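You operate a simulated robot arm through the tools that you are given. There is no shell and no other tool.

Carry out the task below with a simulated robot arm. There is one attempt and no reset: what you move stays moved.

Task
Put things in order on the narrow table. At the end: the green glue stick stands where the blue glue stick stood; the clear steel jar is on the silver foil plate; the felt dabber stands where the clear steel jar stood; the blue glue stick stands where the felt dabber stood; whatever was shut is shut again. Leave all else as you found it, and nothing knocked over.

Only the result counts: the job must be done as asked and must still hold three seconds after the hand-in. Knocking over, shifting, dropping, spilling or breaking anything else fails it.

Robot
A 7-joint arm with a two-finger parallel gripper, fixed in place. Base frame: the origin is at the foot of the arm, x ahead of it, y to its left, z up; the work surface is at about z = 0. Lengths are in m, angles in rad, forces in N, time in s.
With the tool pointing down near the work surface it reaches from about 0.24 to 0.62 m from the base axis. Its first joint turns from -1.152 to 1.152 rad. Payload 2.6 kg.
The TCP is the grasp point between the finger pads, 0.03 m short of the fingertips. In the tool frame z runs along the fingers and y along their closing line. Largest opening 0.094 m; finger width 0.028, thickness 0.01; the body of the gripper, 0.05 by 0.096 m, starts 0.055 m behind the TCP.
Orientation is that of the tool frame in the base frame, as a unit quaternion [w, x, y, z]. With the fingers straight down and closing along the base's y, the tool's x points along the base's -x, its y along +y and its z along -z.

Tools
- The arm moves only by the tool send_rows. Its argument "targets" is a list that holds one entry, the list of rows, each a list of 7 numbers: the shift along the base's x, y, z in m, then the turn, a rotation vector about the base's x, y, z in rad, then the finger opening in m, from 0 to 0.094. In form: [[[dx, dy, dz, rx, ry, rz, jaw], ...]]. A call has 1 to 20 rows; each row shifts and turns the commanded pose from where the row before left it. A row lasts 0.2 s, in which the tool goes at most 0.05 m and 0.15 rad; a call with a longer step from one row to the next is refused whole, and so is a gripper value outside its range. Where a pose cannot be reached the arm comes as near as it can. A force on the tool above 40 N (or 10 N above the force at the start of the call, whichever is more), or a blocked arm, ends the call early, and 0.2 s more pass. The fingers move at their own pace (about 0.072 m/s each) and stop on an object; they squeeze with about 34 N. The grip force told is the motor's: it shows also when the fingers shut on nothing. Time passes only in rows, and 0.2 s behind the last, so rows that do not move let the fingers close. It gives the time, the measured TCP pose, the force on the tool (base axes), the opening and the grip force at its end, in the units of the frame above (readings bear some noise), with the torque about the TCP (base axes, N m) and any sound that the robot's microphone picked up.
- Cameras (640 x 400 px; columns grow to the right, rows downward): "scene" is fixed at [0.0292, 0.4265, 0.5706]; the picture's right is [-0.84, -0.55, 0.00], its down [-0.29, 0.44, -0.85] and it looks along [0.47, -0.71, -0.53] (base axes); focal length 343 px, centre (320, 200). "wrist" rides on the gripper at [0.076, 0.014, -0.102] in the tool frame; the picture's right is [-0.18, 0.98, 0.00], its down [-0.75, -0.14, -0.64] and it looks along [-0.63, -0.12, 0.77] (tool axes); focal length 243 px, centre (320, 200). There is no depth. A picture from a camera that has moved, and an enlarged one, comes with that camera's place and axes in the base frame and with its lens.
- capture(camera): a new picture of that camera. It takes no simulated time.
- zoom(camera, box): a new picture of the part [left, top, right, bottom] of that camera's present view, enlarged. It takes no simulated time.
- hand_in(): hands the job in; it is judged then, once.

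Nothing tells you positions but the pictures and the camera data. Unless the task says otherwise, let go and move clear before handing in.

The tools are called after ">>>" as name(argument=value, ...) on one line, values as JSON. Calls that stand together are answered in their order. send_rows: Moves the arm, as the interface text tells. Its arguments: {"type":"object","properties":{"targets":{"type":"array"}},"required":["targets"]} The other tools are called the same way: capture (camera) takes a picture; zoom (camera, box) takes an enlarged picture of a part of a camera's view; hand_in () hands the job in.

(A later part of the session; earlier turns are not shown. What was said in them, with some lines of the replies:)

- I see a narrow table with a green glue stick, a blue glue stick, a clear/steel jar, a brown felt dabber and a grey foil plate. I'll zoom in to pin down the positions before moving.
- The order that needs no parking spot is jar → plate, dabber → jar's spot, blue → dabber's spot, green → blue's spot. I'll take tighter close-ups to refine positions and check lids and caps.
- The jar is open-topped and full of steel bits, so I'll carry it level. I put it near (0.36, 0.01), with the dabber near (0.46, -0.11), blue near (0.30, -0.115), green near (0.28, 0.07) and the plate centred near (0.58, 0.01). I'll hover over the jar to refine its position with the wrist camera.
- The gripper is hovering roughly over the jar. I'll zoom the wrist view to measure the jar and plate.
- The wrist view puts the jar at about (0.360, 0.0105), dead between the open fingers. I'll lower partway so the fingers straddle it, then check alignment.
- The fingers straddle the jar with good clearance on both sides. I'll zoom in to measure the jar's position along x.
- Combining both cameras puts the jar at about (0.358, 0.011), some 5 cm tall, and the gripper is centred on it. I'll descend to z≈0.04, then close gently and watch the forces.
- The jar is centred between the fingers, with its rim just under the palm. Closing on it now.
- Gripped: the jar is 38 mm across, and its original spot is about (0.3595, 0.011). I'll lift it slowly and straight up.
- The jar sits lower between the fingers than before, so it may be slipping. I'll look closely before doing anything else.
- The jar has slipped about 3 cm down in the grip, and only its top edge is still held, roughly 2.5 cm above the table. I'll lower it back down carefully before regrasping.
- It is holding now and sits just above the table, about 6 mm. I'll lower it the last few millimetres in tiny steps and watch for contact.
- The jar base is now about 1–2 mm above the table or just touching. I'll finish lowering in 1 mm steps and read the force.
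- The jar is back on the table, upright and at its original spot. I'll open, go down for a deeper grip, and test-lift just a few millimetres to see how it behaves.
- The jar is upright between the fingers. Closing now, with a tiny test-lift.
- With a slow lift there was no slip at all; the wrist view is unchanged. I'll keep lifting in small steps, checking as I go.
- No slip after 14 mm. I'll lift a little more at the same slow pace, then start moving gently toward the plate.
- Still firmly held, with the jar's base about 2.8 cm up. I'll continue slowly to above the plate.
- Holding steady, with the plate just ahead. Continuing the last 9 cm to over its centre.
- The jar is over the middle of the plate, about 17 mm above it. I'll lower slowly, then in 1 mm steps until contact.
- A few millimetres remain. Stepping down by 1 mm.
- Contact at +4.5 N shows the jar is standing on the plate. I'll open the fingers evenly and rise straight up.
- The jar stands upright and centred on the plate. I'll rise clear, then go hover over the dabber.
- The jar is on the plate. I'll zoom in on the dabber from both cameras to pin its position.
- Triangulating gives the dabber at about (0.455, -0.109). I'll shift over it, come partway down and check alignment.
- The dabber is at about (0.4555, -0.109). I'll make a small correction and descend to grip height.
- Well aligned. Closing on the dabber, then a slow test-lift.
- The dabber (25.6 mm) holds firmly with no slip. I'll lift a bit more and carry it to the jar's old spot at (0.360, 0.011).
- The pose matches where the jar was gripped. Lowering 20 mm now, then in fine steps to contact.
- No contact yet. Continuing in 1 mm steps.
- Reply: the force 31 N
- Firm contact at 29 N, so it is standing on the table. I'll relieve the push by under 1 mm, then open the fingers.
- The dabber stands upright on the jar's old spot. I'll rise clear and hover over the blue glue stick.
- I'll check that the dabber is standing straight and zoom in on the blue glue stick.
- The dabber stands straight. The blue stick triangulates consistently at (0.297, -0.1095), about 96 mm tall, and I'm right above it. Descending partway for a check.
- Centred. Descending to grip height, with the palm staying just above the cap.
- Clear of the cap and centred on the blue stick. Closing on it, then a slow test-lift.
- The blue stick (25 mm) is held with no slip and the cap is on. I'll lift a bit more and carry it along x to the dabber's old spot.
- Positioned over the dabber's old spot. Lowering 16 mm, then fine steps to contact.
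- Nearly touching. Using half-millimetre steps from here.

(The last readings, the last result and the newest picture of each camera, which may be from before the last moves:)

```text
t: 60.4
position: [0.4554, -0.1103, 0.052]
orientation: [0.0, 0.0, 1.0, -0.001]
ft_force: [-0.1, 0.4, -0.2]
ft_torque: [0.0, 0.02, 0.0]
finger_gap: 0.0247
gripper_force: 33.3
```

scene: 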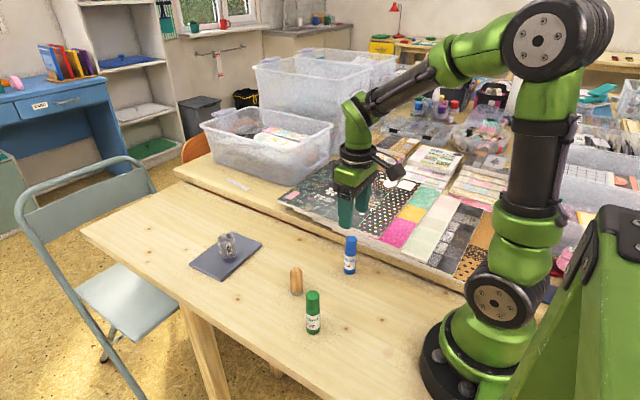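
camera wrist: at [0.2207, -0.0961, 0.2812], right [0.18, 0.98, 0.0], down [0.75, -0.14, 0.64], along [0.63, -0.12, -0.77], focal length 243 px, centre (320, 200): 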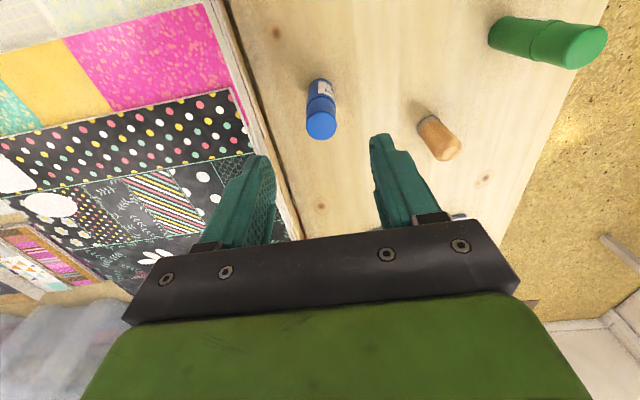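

>>> send_rows(targets=[[[0, 0, -0.0005, 0, 0, 0, 0.0], [0, 0, 0, 0, 0, 0, 0.0]]])

>>> zoom(camera="scene", box=[270, 210, 330, 260])

```text
t: 61.0
position: [0.4551, -0.109, 0.0522]
orientation: [0.0, 0.0, 1.0, 0.0]
ft_force: [0.1, 0.5, -0.2]
ft_torque: [0.03, -0.02, -0.01]
finger_gap: 0.0251
gripper_force: 34.3
```

```text
8.00 times, centred on (300, 235) of scene
camera zoom: at [0.0292, 0.4265, 0.5706], right [-0.84, -0.55, 0.0], down [-0.29, 0.44, -0.85], along [0.47, -0.71, -0.53], focal length 2743 px, centre (480, -80)
```

zoom: 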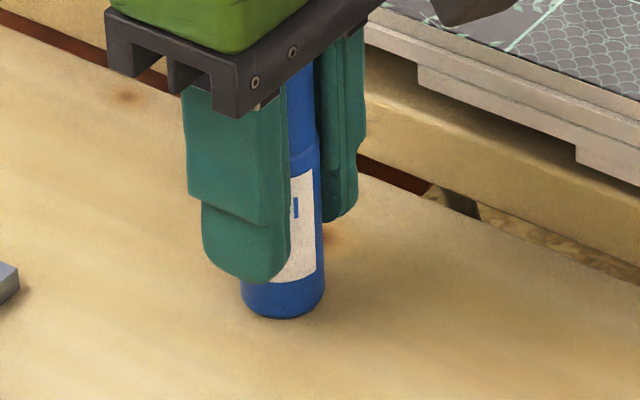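

>>> send_rows(targets=[[[0, 0, -0.0005, 0, 0, 0, 0.0], [0, 0, 0, 0, 0, 0, 0.0]]])

>>> send_rows(targets=[[[0, 0, -0.0005, 0, 0, 0, 0.0], [0, 0, 0, 0, 0, 0, 0.0]]])

>>> zoom(camera="wrist", box=[200, 80, 440, 260])

```text
t: 61.6
position: [0.4569, -0.109, 0.0525]
orientation: [-0.001, 0.001, 1.0, 0.0]
ft_force: [0.0, -0.1, 0.8]
ft_torque: [0.0, 0.03, -0.01]
finger_gap: 0.025
gripper_force: 34.3
```

```text
t: 62.2
position: [0.4556, -0.1086, 0.052]
orientation: [0.001, 0.001, 1.0, 0.0]
ft_force: [-2.3, -1.0, 6.7]
ft_torque: [-0.03, 0.1, 0.01]
finger_gap: 0.0248
gripper_force: 33.8
```

```text
2.22 times, centred on (320, 170) of wrist
camera zoom: at [0.3808, -0.0956, 0.1542], right [0.19, 0.98, 0.0], down [0.75, -0.14, 0.64], along [0.63, -0.12, -0.77], focal length 539 px, centre (320, 267)
```

zoom: 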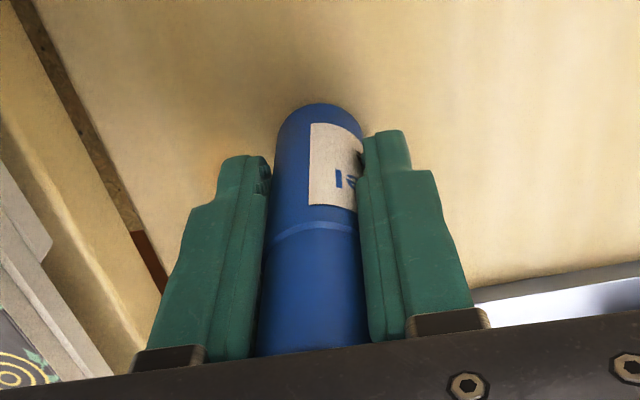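

Gentle contact at 6.7 N, so the blue stick is on the table at the dabber's old spot. Opening evenly.

>>> send_rows(targets=[[[0, 0, 0, 0, 0, 0, 0.028], [0, 0, 0, 0, 0, 0, 0.036], [0, 0, 0, 0, 0, 0, 0.048], [0, 0, 0, 0, 0, 0, 0.06], [0, 0, 0, 0, 0, 0, 0.06]]])

>>> zoom(camera="wrist", box=[200, 80, 440, 260])

>>> zoom(camera="scene", box=[270, 200, 330, 260])

```text
t: 63.4
position: [0.4549, -0.1088, 0.0513]
orientation: [0.0, 0.001, 1.0, 0.0]
ft_force: [0.8, -0.3, 0.1]
ft_torque: [-0.04, -0.01, 0.02]
finger_gap: 0.0602
gripper_force: 0.1
```

```text
2.22 times, centred on (320, 170) of wrist
camera zoom: at [0.3807, -0.0953, 0.1538], right [0.18, 0.98, 0.0], down [0.75, -0.14, 0.64], along [0.63, -0.12, -0.77], focal length 539 px, centre (320, 267)
```

zoom: 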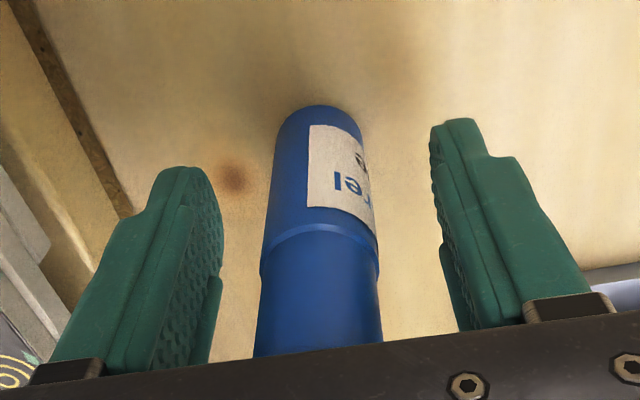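

```text
6.67 times, centred on (300, 230) of scene
camera zoom: at [0.0292, 0.4265, 0.5706], right [-0.84, -0.55, 0.0], down [-0.29, 0.44, -0.85], along [0.47, -0.71, -0.53], focal length 2286 px, centre (453, 0)
```

zoom: 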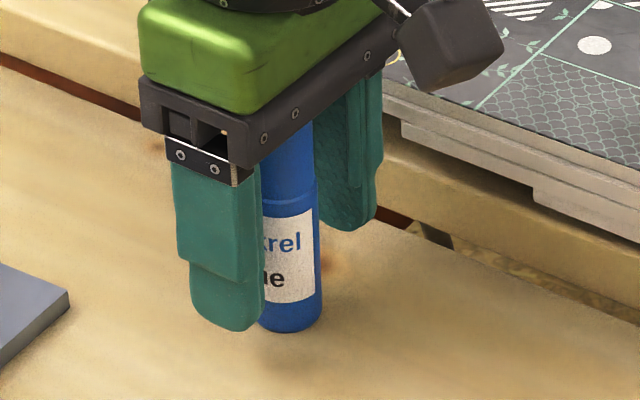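

The blue stick stands upright. I'll rise clear and travel high to hover over the green glue stick.

>>> send_rows(targets=[[[0, 0, 0.01, 0, 0, 0, 0.06], [0, 0, 0.025, 0, 0, 0, 0.06], [0, 0, 0.03, 0, 0, 0, 0.06], [0, 0, 0.035, 0, 0, 0, 0.06], [0, 0, 0.03, 0, 0, 0, 0.06], [0, 0, 0, 0, 0, 0, 0.06], [-0.0251, 0.0256, 0, 0, 0, 0, 0.06], [-0.0251, 0.0256, 0, 0, 0, 0, 0.06], [-0.0251, 0.0256, 0, 0, 0, 0, 0.06], [-0.0251, 0.0256, 0, 0, 0, 0, 0.06], [-0.0251, 0.0256, 0, 0, 0, 0, 0.06], [-0.0251, 0.0256, 0, 0, 0, 0, 0.06], [-0.0251, 0.0256, 0, 0, 0, 0, 0.06], [0, 0, 0, 0, 0, 0, 0.06], [0, 0, 0, 0, 0, 0, 0.06]]])

>>> capture(camera="wrist")

>>> capture(camera="scene")

```text
t: 66.6
position: [0.2789, 0.0688, 0.1802]
orientation: [0.0, -0.001, 1.0, 0.0]
ft_force: [-0.1, 0.0, 0.9]
ft_torque: [0.0, -0.02, 0.0]
finger_gap: 0.0597
gripper_force: 0.1
```

```text
taken
camera wrist: at [0.2038, 0.0833, 0.2828], right [0.18, 0.98, 0.0], down [0.75, -0.14, 0.64], along [0.63, -0.12, -0.77], focal length 243 px, centre (320, 200)
```

wrist: 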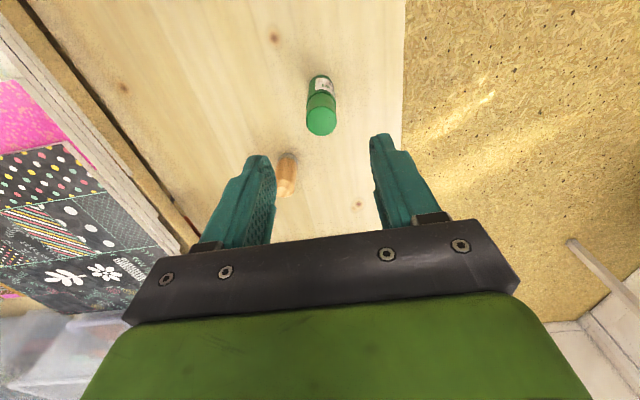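

```text
taken
```

scene: 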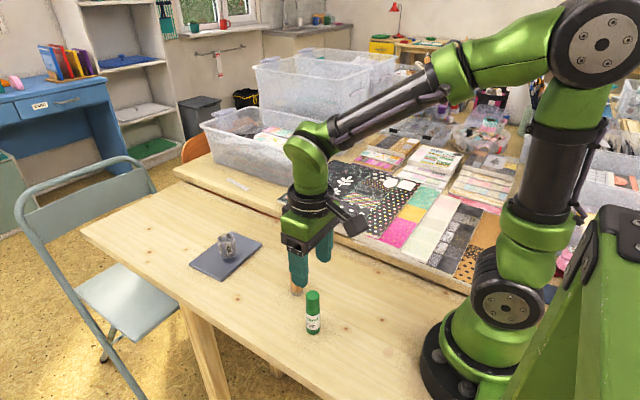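

Hovering over the green stick. I'll zoom in from both cameras to refine its position.

>>> zoom(camera="wrist", box=[270, 60, 370, 140])

>>> zoom(camera="scene", box=[275, 270, 345, 345])

>>> zoom(camera="wrist", box=[240, 130, 340, 210])

```text
5.00 times, centred on (320, 100) of wrist
camera zoom: at [0.2038, 0.0833, 0.2828], right [0.18, 0.98, 0.0], down [0.75, -0.14, 0.64], along [0.63, -0.12, -0.77], focal length 1213 px, centre (320, 700)
```

zoom: 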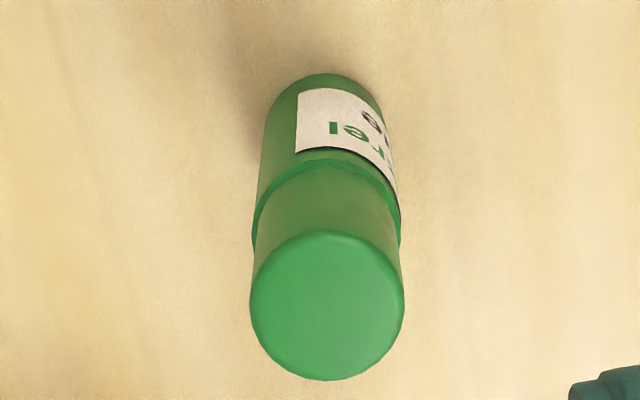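

```text
5.33 times, centred on (310, 308) of scene
camera zoom: at [0.0292, 0.4265, 0.5706], right [-0.84, -0.55, 0.0], down [-0.29, 0.44, -0.85], along [0.47, -0.71, -0.53], focal length 1829 px, centre (373, -373)
```

zoom: 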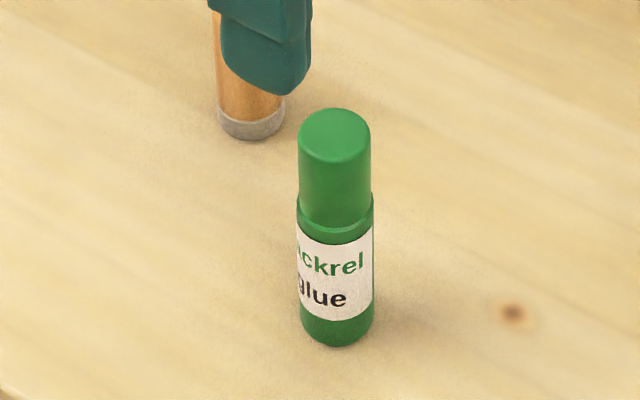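

```text
5.00 times, centred on (290, 170) of wrist
camera zoom: at [0.2038, 0.0833, 0.2828], right [0.18, 0.98, 0.0], down [0.75, -0.14, 0.64], along [0.63, -0.12, -0.77], focal length 1213 px, centre (470, 350)
```

zoom: 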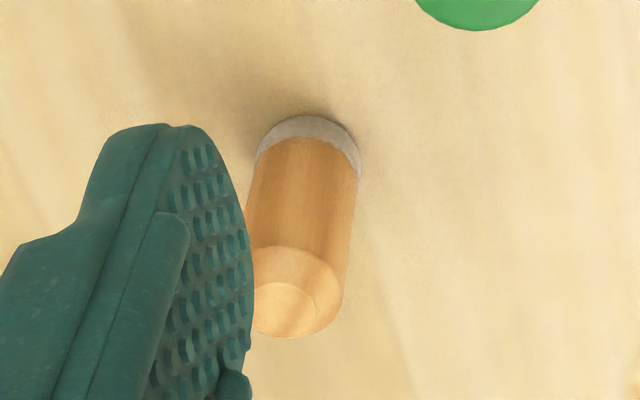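

The green stick is at about (0.277, 0.0707). I'll correct slightly and descend partway.

>>> send_rows(targets=[[[-0.0024, 0.001, -0.015, 0, 0, 0, 0.06], [0, 0, -0.025, 0, 0, 0, 0.06], [0, 0, -0.025, 0, 0, 0, 0.06], [0, 0, 0, 0, 0, 0, 0.06], [0, 0, 0, 0, 0, 0, 0.06]]])

>>> zoom(camera="wrist", box=[220, 70, 420, 220])

>>> zoom(camera="scene", box=[260, 220, 360, 345])

```text
t: 67.8
position: [0.2769, 0.0724, 0.1149]
orientation: [0.0, 0.0, 1.0, 0.0]
ft_force: [-0.4, -0.3, -0.4]
ft_torque: [0.02, -0.03, 0.02]
finger_gap: 0.0601
gripper_force: 0.2
```

```text
2.67 times, centred on (320, 145) of wrist
camera zoom: at [0.201, 0.0862, 0.2173], right [0.18, 0.98, 0.0], down [0.75, -0.14, 0.64], along [0.63, -0.12, -0.77], focal length 647 px, centre (320, 347)
```

zoom: 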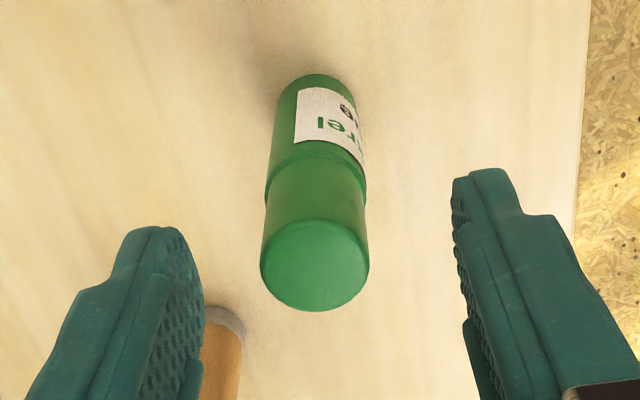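

```text
3.20 times, centred on (310, 282) of scene
camera zoom: at [0.0292, 0.4265, 0.5706], right [-0.84, -0.55, 0.0], down [-0.29, 0.44, -0.85], along [0.47, -0.71, -0.53], focal length 1097 px, centre (352, -64)
```

zoom: 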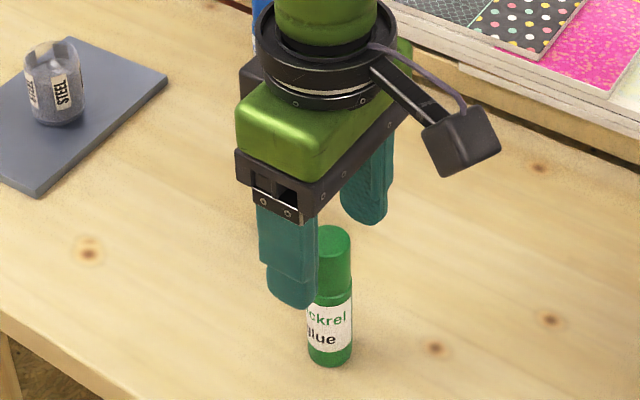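

A small y-correction, then down to grip height.

>>> send_rows(targets=[[[0, -0.0015, -0.012, 0, 0, 0, 0.06], [0, 0, -0.015, 0, 0, 0, 0.06], [0, 0, -0.015, 0, 0, 0, 0.06], [0, 0, -0.013, 0, 0, 0, 0.06], [0, 0, -0.007, 0, 0, 0, 0.06], [0, 0, 0, 0, 0, 0, 0.06], [0, 0, 0, 0, 0, 0, 0.06]]])

>>> zoom(camera="wrist", box=[200, 80, 440, 260])

>>> zoom(camera="scene", box=[260, 220, 360, 345])

```text
t: 69.4
position: [0.2773, 0.0686, 0.0529]
orientation: [0.0, 0.001, 1.0, -0.001]
ft_force: [-0.6, 0.1, 0.4]
ft_torque: [0.01, -0.01, 0.02]
finger_gap: 0.0601
gripper_force: 0.1
```

```text
2.22 times, centred on (320, 170) of wrist
camera zoom: at [0.2016, 0.0826, 0.1558], right [0.19, 0.98, 0.0], down [0.75, -0.14, 0.64], along [0.63, -0.12, -0.77], focal length 539 px, centre (320, 267)
```

zoom: 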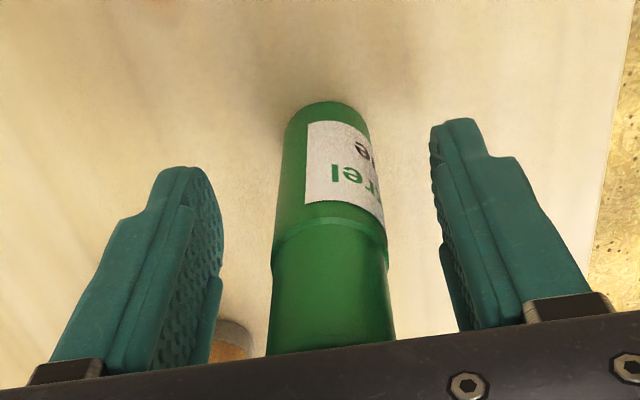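

```text
3.20 times, centred on (310, 282) of scene
camera zoom: at [0.0292, 0.4265, 0.5706], right [-0.84, -0.55, 0.0], down [-0.29, 0.44, -0.85], along [0.47, -0.71, -0.53], focal length 1097 px, centre (352, -64)
```

zoom: 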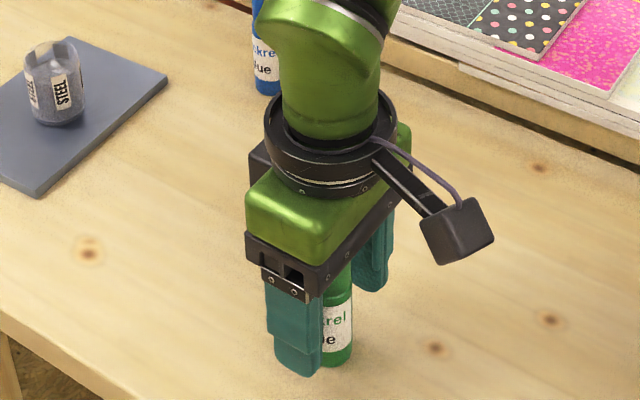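

Green is centred within about 1.5 mm. I'll nudge and close gently, then test-lift.

>>> send_rows(targets=[[[0, 0.0012, -0.0005, 0, 0, 0, 0.055], [0, 0, 0, 0, 0, 0, 0.045], [0, 0, 0, 0, 0, 0, 0.036], [0, 0, 0, 0, 0, 0, 0.028], [0, 0, 0, 0, 0, 0, 0.01], [0, 0, 0, 0, 0, 0, 0.0], [0, 0, 0, 0, 0, 0, 0.0], [0, 0, 0, 0, 0, 0, 0.0]]])

>>> zoom(camera="wrist", box=[200, 80, 440, 260])

>>> send_rows(targets=[[[0, 0, 0.002, 0, 0, 0, 0.0], [0, 0, 0.002, 0, 0, 0, 0.0], [0, 0, 0.003, 0, 0, 0, 0.0], [0, 0, 0.002, 0, 0, 0, 0.0]]])

>>> zoom(camera="wrist", box=[200, 80, 440, 260])

>>> zoom(camera="scene", box=[260, 220, 360, 345])

```text
t: 71.2
position: [0.2762, 0.0703, 0.0526]
orientation: [0.001, 0.0, 1.0, 0.0]
ft_force: [-0.3, 0.3, 0.1]
ft_torque: [0.02, -0.01, 0.0]
finger_gap: 0.0247
gripper_force: 33.9
```

```text
2.22 times, centred on (320, 170) of wrist
camera zoom: at [0.2017, 0.0841, 0.1552], right [0.18, 0.98, 0.0], down [0.75, -0.14, 0.64], along [0.63, -0.12, -0.77], focal length 539 px, centre (320, 267)
```

zoom: 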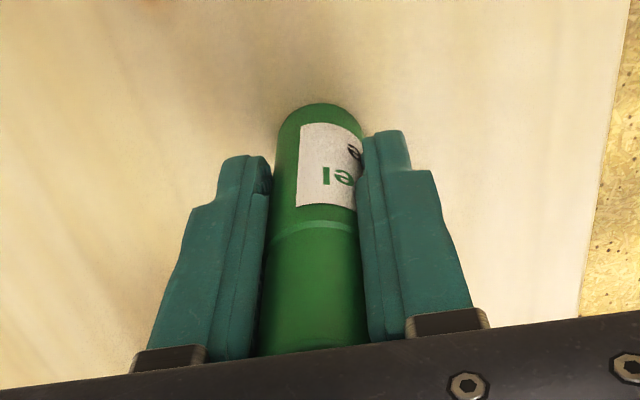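

```text
t: 72.2
position: [0.2773, 0.0717, 0.0617]
orientation: [0.0, 0.0, 1.0, 0.0]
ft_force: [0.0, -0.7, -0.2]
ft_torque: [0.0, -0.02, 0.02]
finger_gap: 0.0244
gripper_force: 34.0
```

```text
2.22 times, centred on (320, 170) of wrist
camera zoom: at [0.2017, 0.0845, 0.1645], right [0.18, 0.98, 0.0], down [0.75, -0.14, 0.64], along [0.63, -0.12, -0.77], focal length 539 px, centre (320, 267)
```

zoom: 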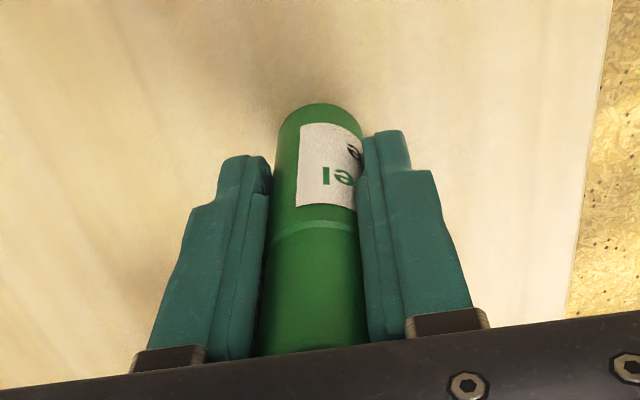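

```text
3.20 times, centred on (310, 282) of scene
camera zoom: at [0.0292, 0.4265, 0.5706], right [-0.84, -0.55, 0.0], down [-0.29, 0.44, -0.85], along [0.47, -0.71, -0.53], focal length 1097 px, centre (352, -64)
```

zoom: 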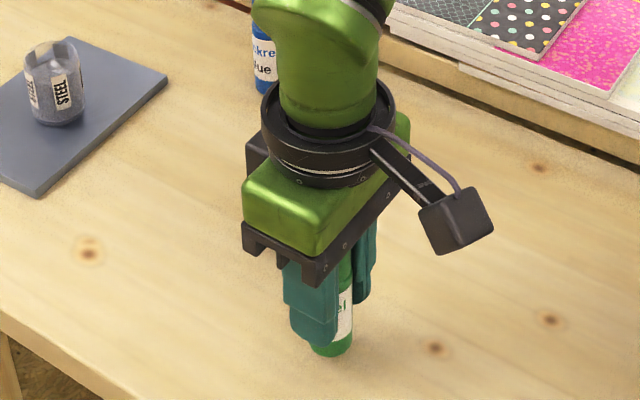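

The grip on green is identical to the blue one. I'll lift a bit more and carry it to the blue stick's original spot.

>>> send_rows(targets=[[[0, 0, 0.003, 0, 0, 0, 0.0], [0, 0, 0.004, 0, 0, 0, 0.0], [0, 0, 0.003, 0, 0, 0, 0.0], [0.0005, -0.004, 0, 0, 0, 0, 0.0], [0.001, -0.009, 0, 0, 0, 0, 0.0], [0.0016, -0.014, 0, 0, 0, 0, 0.0], [0.0016, -0.0145, 0, 0, 0, 0, 0.0], [0.0016, -0.0145, 0, 0, 0, 0, 0.0], [0.0016, -0.0145, 0, 0, 0, 0, 0.0], [0.0016, -0.0145, 0, 0, 0, 0, 0.0], [0.0016, -0.0145, 0, 0, 0, 0, 0.0], [0.0016, -0.0145, 0, 0, 0, 0, 0.0], [0.0016, -0.0145, 0, 0, 0, 0, 0.0], [0.0016, -0.0145, 0, 0, 0, 0, 0.0], [0.0016, -0.0145, 0, 0, 0, 0, 0.0], [0.0015, -0.014, 0, 0, 0, 0, 0.0], [0.001, -0.0089, 0, 0, 0, 0, 0.0], [0.0002, 0, 0, 0, 0, 0, 0.0], [0, 0, 0, 0, 0, 0, 0.0]]])

>>> zoom(camera="wrist", box=[200, 80, 440, 260])

>>> zoom(camera="scene", box=[280, 190, 400, 300])

```text
t: 76.2
position: [0.2969, -0.111, 0.0713]
orientation: [0.0, 0.0, 1.0, 0.0]
ft_force: [-1.2, 0.0, -0.7]
ft_torque: [0.04, -0.01, -0.02]
finger_gap: 0.0247
gripper_force: 33.9
```

```text
2.22 times, centred on (320, 170) of wrist
camera zoom: at [0.2224, -0.0964, 0.1747], right [0.18, 0.98, 0.0], down [0.75, -0.14, 0.64], along [0.63, -0.12, -0.77], focal length 539 px, centre (320, 267)
```

zoom: 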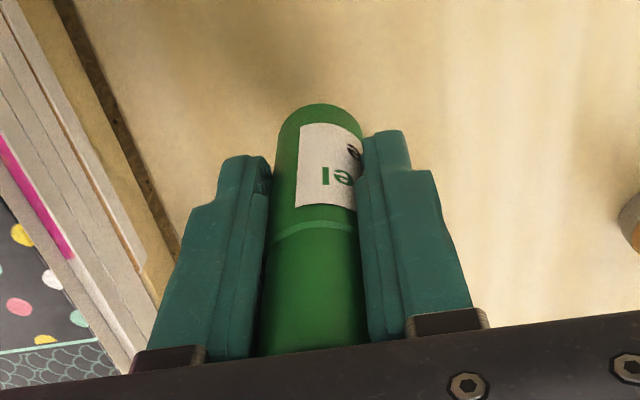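

```text
3.64 times, centred on (340, 245) of scene
camera zoom: at [0.0292, 0.4265, 0.5706], right [-0.84, -0.55, 0.0], down [-0.29, 0.44, -0.85], along [0.47, -0.71, -0.53], focal length 1247 px, centre (247, 36)
```

zoom: 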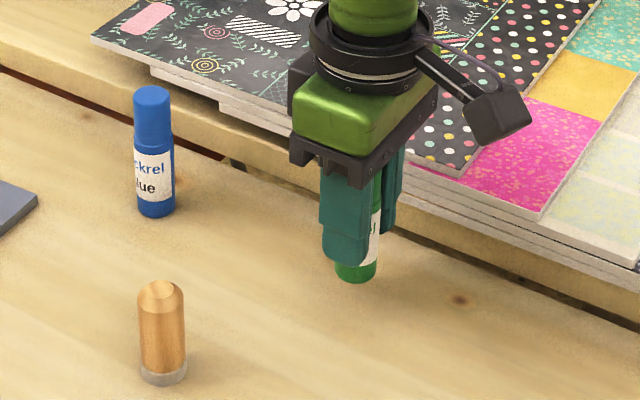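

Right over blue's original spot. Lowering about 17 mm slowly, then fine steps to contact.

>>> send_rows(targets=[[[0, 0, -0.002, 0, 0, 0, 0.0], [0, 0, -0.003, 0, 0, 0, 0.0], [0, 0, -0.004, 0, 0, 0, 0.0], [0, 0, -0.004, 0, 0, 0, 0.0], [0, 0, -0.002, 0, 0, 0, 0.0], [0, 0, -0.002, 0, 0, 0, 0.0], [0, 0, -0.001, 0, 0, 0, 0.0], [0, 0, 0, 0, 0, 0, 0.0]]])

>>> send_rows(targets=[[[0, 0, -0.0006, 0, 0, 0, 0.0], [0, 0, 0, 0, 0, 0, 0.0]]])

>>> send_rows(targets=[[[0, 0, -0.0005, 0, 0, 0, 0.0], [0, 0, 0, 0, 0, 0, 0.0]]])

>>> zoom(camera="scene", box=[315, 220, 385, 290])

```text
t: 78.0
position: [0.2981, -0.1097, 0.0535]
orientation: [0.0, 0.0, 1.0, 0.0]
ft_force: [0.2, 0.5, -0.8]
ft_torque: [0.0, -0.01, 0.0]
finger_gap: 0.0248
gripper_force: 34.3
```

```text
t: 78.6
position: [0.2981, -0.1106, 0.0529]
orientation: [0.001, 0.0, 1.0, 0.001]
ft_force: [-0.1, 0.2, 0.3]
ft_torque: [-0.02, 0.02, 0.03]
finger_gap: 0.0249
gripper_force: 34.0
```

```text
t: 79.2
position: [0.2971, -0.1093, 0.0531]
orientation: [0.0, 0.0, 1.0, 0.0]
ft_force: [-0.5, -0.2, -0.3]
ft_torque: [0.01, -0.02, 0.01]
finger_gap: 0.025
gripper_force: 34.0
```

```text
5.71 times, centred on (350, 255) of scene
camera zoom: at [0.0292, 0.4265, 0.5706], right [-0.84, -0.55, 0.0], down [-0.29, 0.44, -0.85], along [0.47, -0.71, -0.53], focal length 1959 px, centre (149, -114)
```

zoom: 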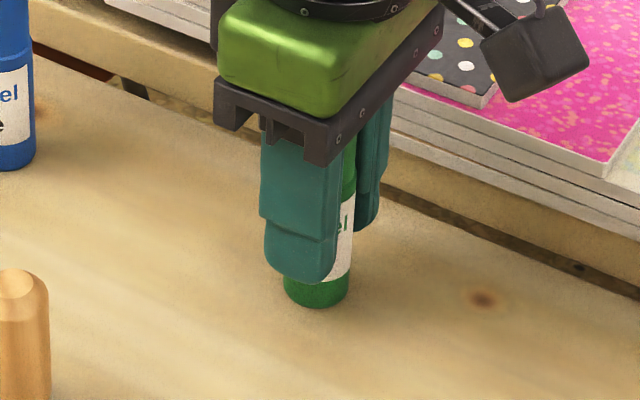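

>>> send_rows(targets=[[[0, 0, -0.0005, 0, 0, 0, 0.0], [0, 0, 0, 0, 0, 0, 0.0]]])

>>> send_rows(targets=[[[0, 0, -0.0005, 0, 0, 0, 0.0], [0, 0, 0, 0, 0, 0, 0.0]]])

```text
t: 79.8
position: [0.2967, -0.1095, 0.0524]
orientation: [0.001, 0.0, 1.0, 0.0]
ft_force: [-0.4, -0.5, -0.9]
ft_torque: [-0.03, 0.02, -0.04]
finger_gap: 0.0247
gripper_force: 33.8
```

```text
t: 80.4
position: [0.2982, -0.1107, 0.0522]
orientation: [0.0, 0.0, 1.0, -0.001]
ft_force: [-1.9, 1.5, 4.1]
ft_torque: [0.0, 0.08, -0.02]
finger_gap: 0.025
gripper_force: 34.3
```

Light contact at 4 N, so the green stick is down. I'll open evenly and check.

>>> send_rows(targets=[[[0, 0, 0, 0, 0, 0, 0.028], [0, 0, 0, 0, 0, 0, 0.036], [0, 0, 0, 0, 0, 0, 0.048], [0, 0, 0, 0, 0, 0, 0.06], [0, 0, 0, 0, 0, 0, 0.06]]])

>>> zoom(camera="wrist", box=[200, 80, 440, 260])

>>> zoom(camera="scene", box=[315, 220, 385, 290])

```text
t: 81.6
position: [0.2983, -0.1105, 0.0537]
orientation: [0.0, 0.001, 1.0, 0.0]
ft_force: [0.1, 0.1, 0.8]
ft_torque: [0.0, -0.01, 0.01]
finger_gap: 0.06
gripper_force: 0.0
```

```text
2.22 times, centred on (320, 170) of wrist
camera zoom: at [0.2225, -0.0963, 0.155], right [0.18, 0.98, 0.0], down [0.75, -0.14, 0.64], along [0.63, -0.12, -0.77], focal length 539 px, centre (320, 267)
```

zoom: 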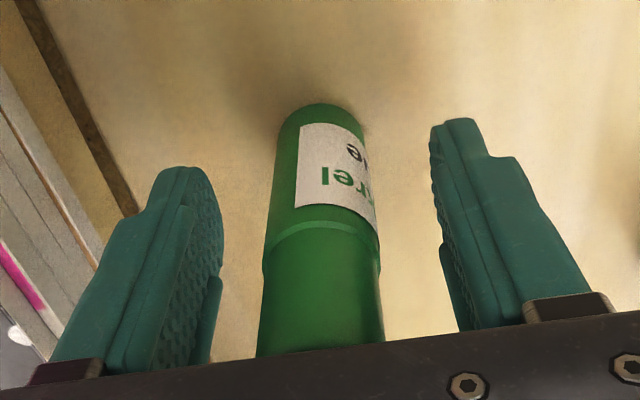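

```text
5.71 times, centred on (350, 255) of scene
camera zoom: at [0.0292, 0.4265, 0.5706], right [-0.84, -0.55, 0.0], down [-0.29, 0.44, -0.85], along [0.47, -0.71, -0.53], focal length 1959 px, centre (149, -114)
```

zoom: 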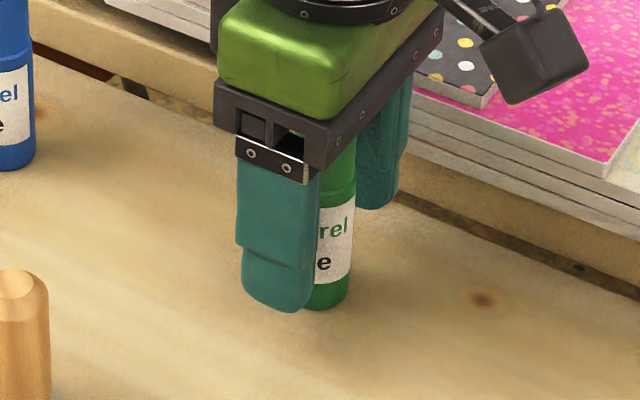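

The green stick stands free. I'll rise straight up, well clear, and do the final inspection.

>>> send_rows(targets=[[[0, 0, 0.008, 0, 0, 0, 0.06], [0, 0, 0.02, 0, 0, 0, 0.06], [0, 0, 0.03, 0, 0, 0, 0.06], [0, 0, 0.035, 0, 0, 0, 0.06], [0, 0, 0.035, 0, 0, 0, 0.06], [0, 0, 0.04, 0, 0, 0, 0.06], [0, 0, 0.04, 0, 0, 0, 0.06], [0, 0, 0.03, 0, 0, 0, 0.06], [0, 0, 0, 0, 0, 0, 0.06], [0, 0, 0, 0, 0, 0, 0.06]]])

>>> capture(camera="scene")

>>> zoom(camera="scene", box=[180, 210, 380, 350])

>>> capture(camera="wrist")

```text
t: 83.8
position: [0.2988, -0.1113, 0.291]
orientation: [0.0, 0.0, 1.0, -0.001]
ft_force: [0.4, -0.3, 0.4]
ft_torque: [0.03, 0.02, 0.01]
finger_gap: 0.0602
gripper_force: 0.1
```

```text
taken
```

scene: 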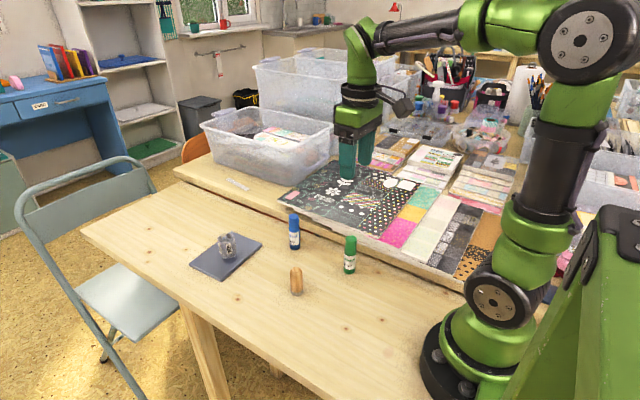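

```text
2.86 times, centred on (280, 280) of scene
camera zoom: at [0.0292, 0.4265, 0.5706], right [-0.84, -0.55, 0.0], down [-0.29, 0.44, -0.85], along [0.47, -0.71, -0.53], focal length 980 px, centre (434, -29)
```

zoom: 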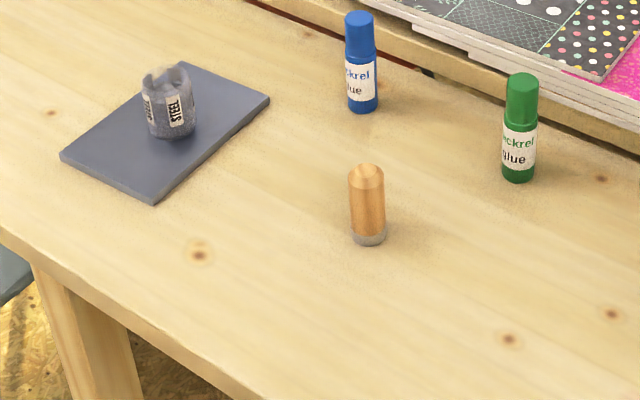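

```text
taken
camera wrist: at [0.2225, -0.0971, 0.3939], right [0.18, 0.98, 0.0], down [0.75, -0.14, 0.64], along [0.63, -0.12, -0.77], focal length 243 px, centre (320, 200)
```

wrist: 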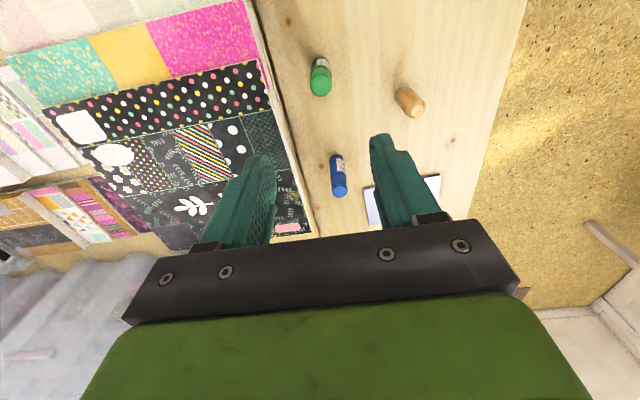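

In the same view as the start, green sits on blue's old spot, blue on the dabber's, the dabber on the jar's (within about 3 mm), and the jar is on the unmoved plate. One last close look before handing in.

>>> zoom(camera="scene", box=[180, 215, 280, 290])

>>> zoom(camera="scene", box=[270, 205, 370, 305])

```text
5.33 times, centred on (230, 252) of scene
camera zoom: at [0.0292, 0.4265, 0.5706], right [-0.84, -0.55, 0.0], down [-0.29, 0.44, -0.85], along [0.47, -0.71, -0.53], focal length 1829 px, centre (800, -80)
```

zoom: 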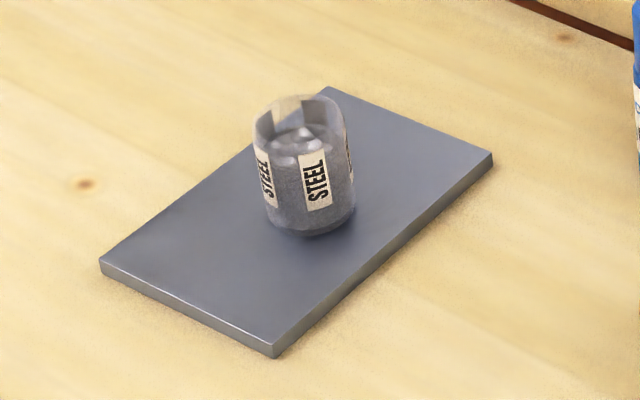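

```text
4.00 times, centred on (320, 255) of scene
camera zoom: at [0.0292, 0.4265, 0.5706], right [-0.84, -0.55, 0.0], down [-0.29, 0.44, -0.85], along [0.47, -0.71, -0.53], focal length 1372 px, centre (320, -20)
```

zoom: 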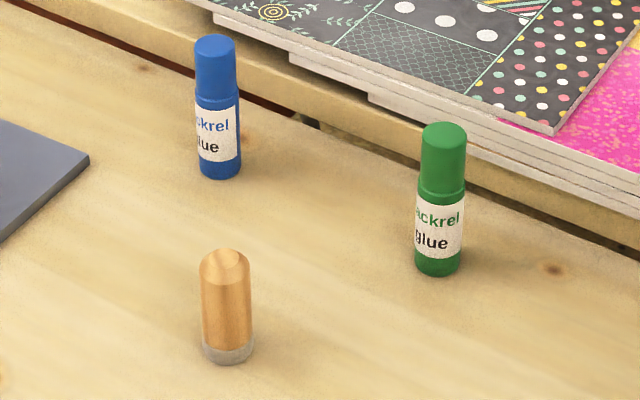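

All four objects stand upright in their target places, caps on and contents in the jar. The plate has not moved and the arm is clear, so I'm handing in.

>>> hand_in()

```text
The job is handed in.
```

The table is in order and I've handed the job in; no verdict came back with the hand-in. In the final camera views, everything was upright and where you asked:

- **Green glue stick:** it stands where the blue one stood, within about 2 mm.
- **Blue glue stick:** it stands where the felt dabber stood, within about 1 mm.
- **Felt dabber:** it stands where the jar stood, within about 3 mm.
- **Steel jar:** it is near the middle of the silver foil plate, with no spill visible. The plate did not move.

Nothing needed shutting again: both glue stick caps stayed on, and the jar had no lid to begin with. On the first lift the jar slipped about 3 cm in the grip. I set it back down on its spot, gripped it lower, and moved it slowly without further trouble.
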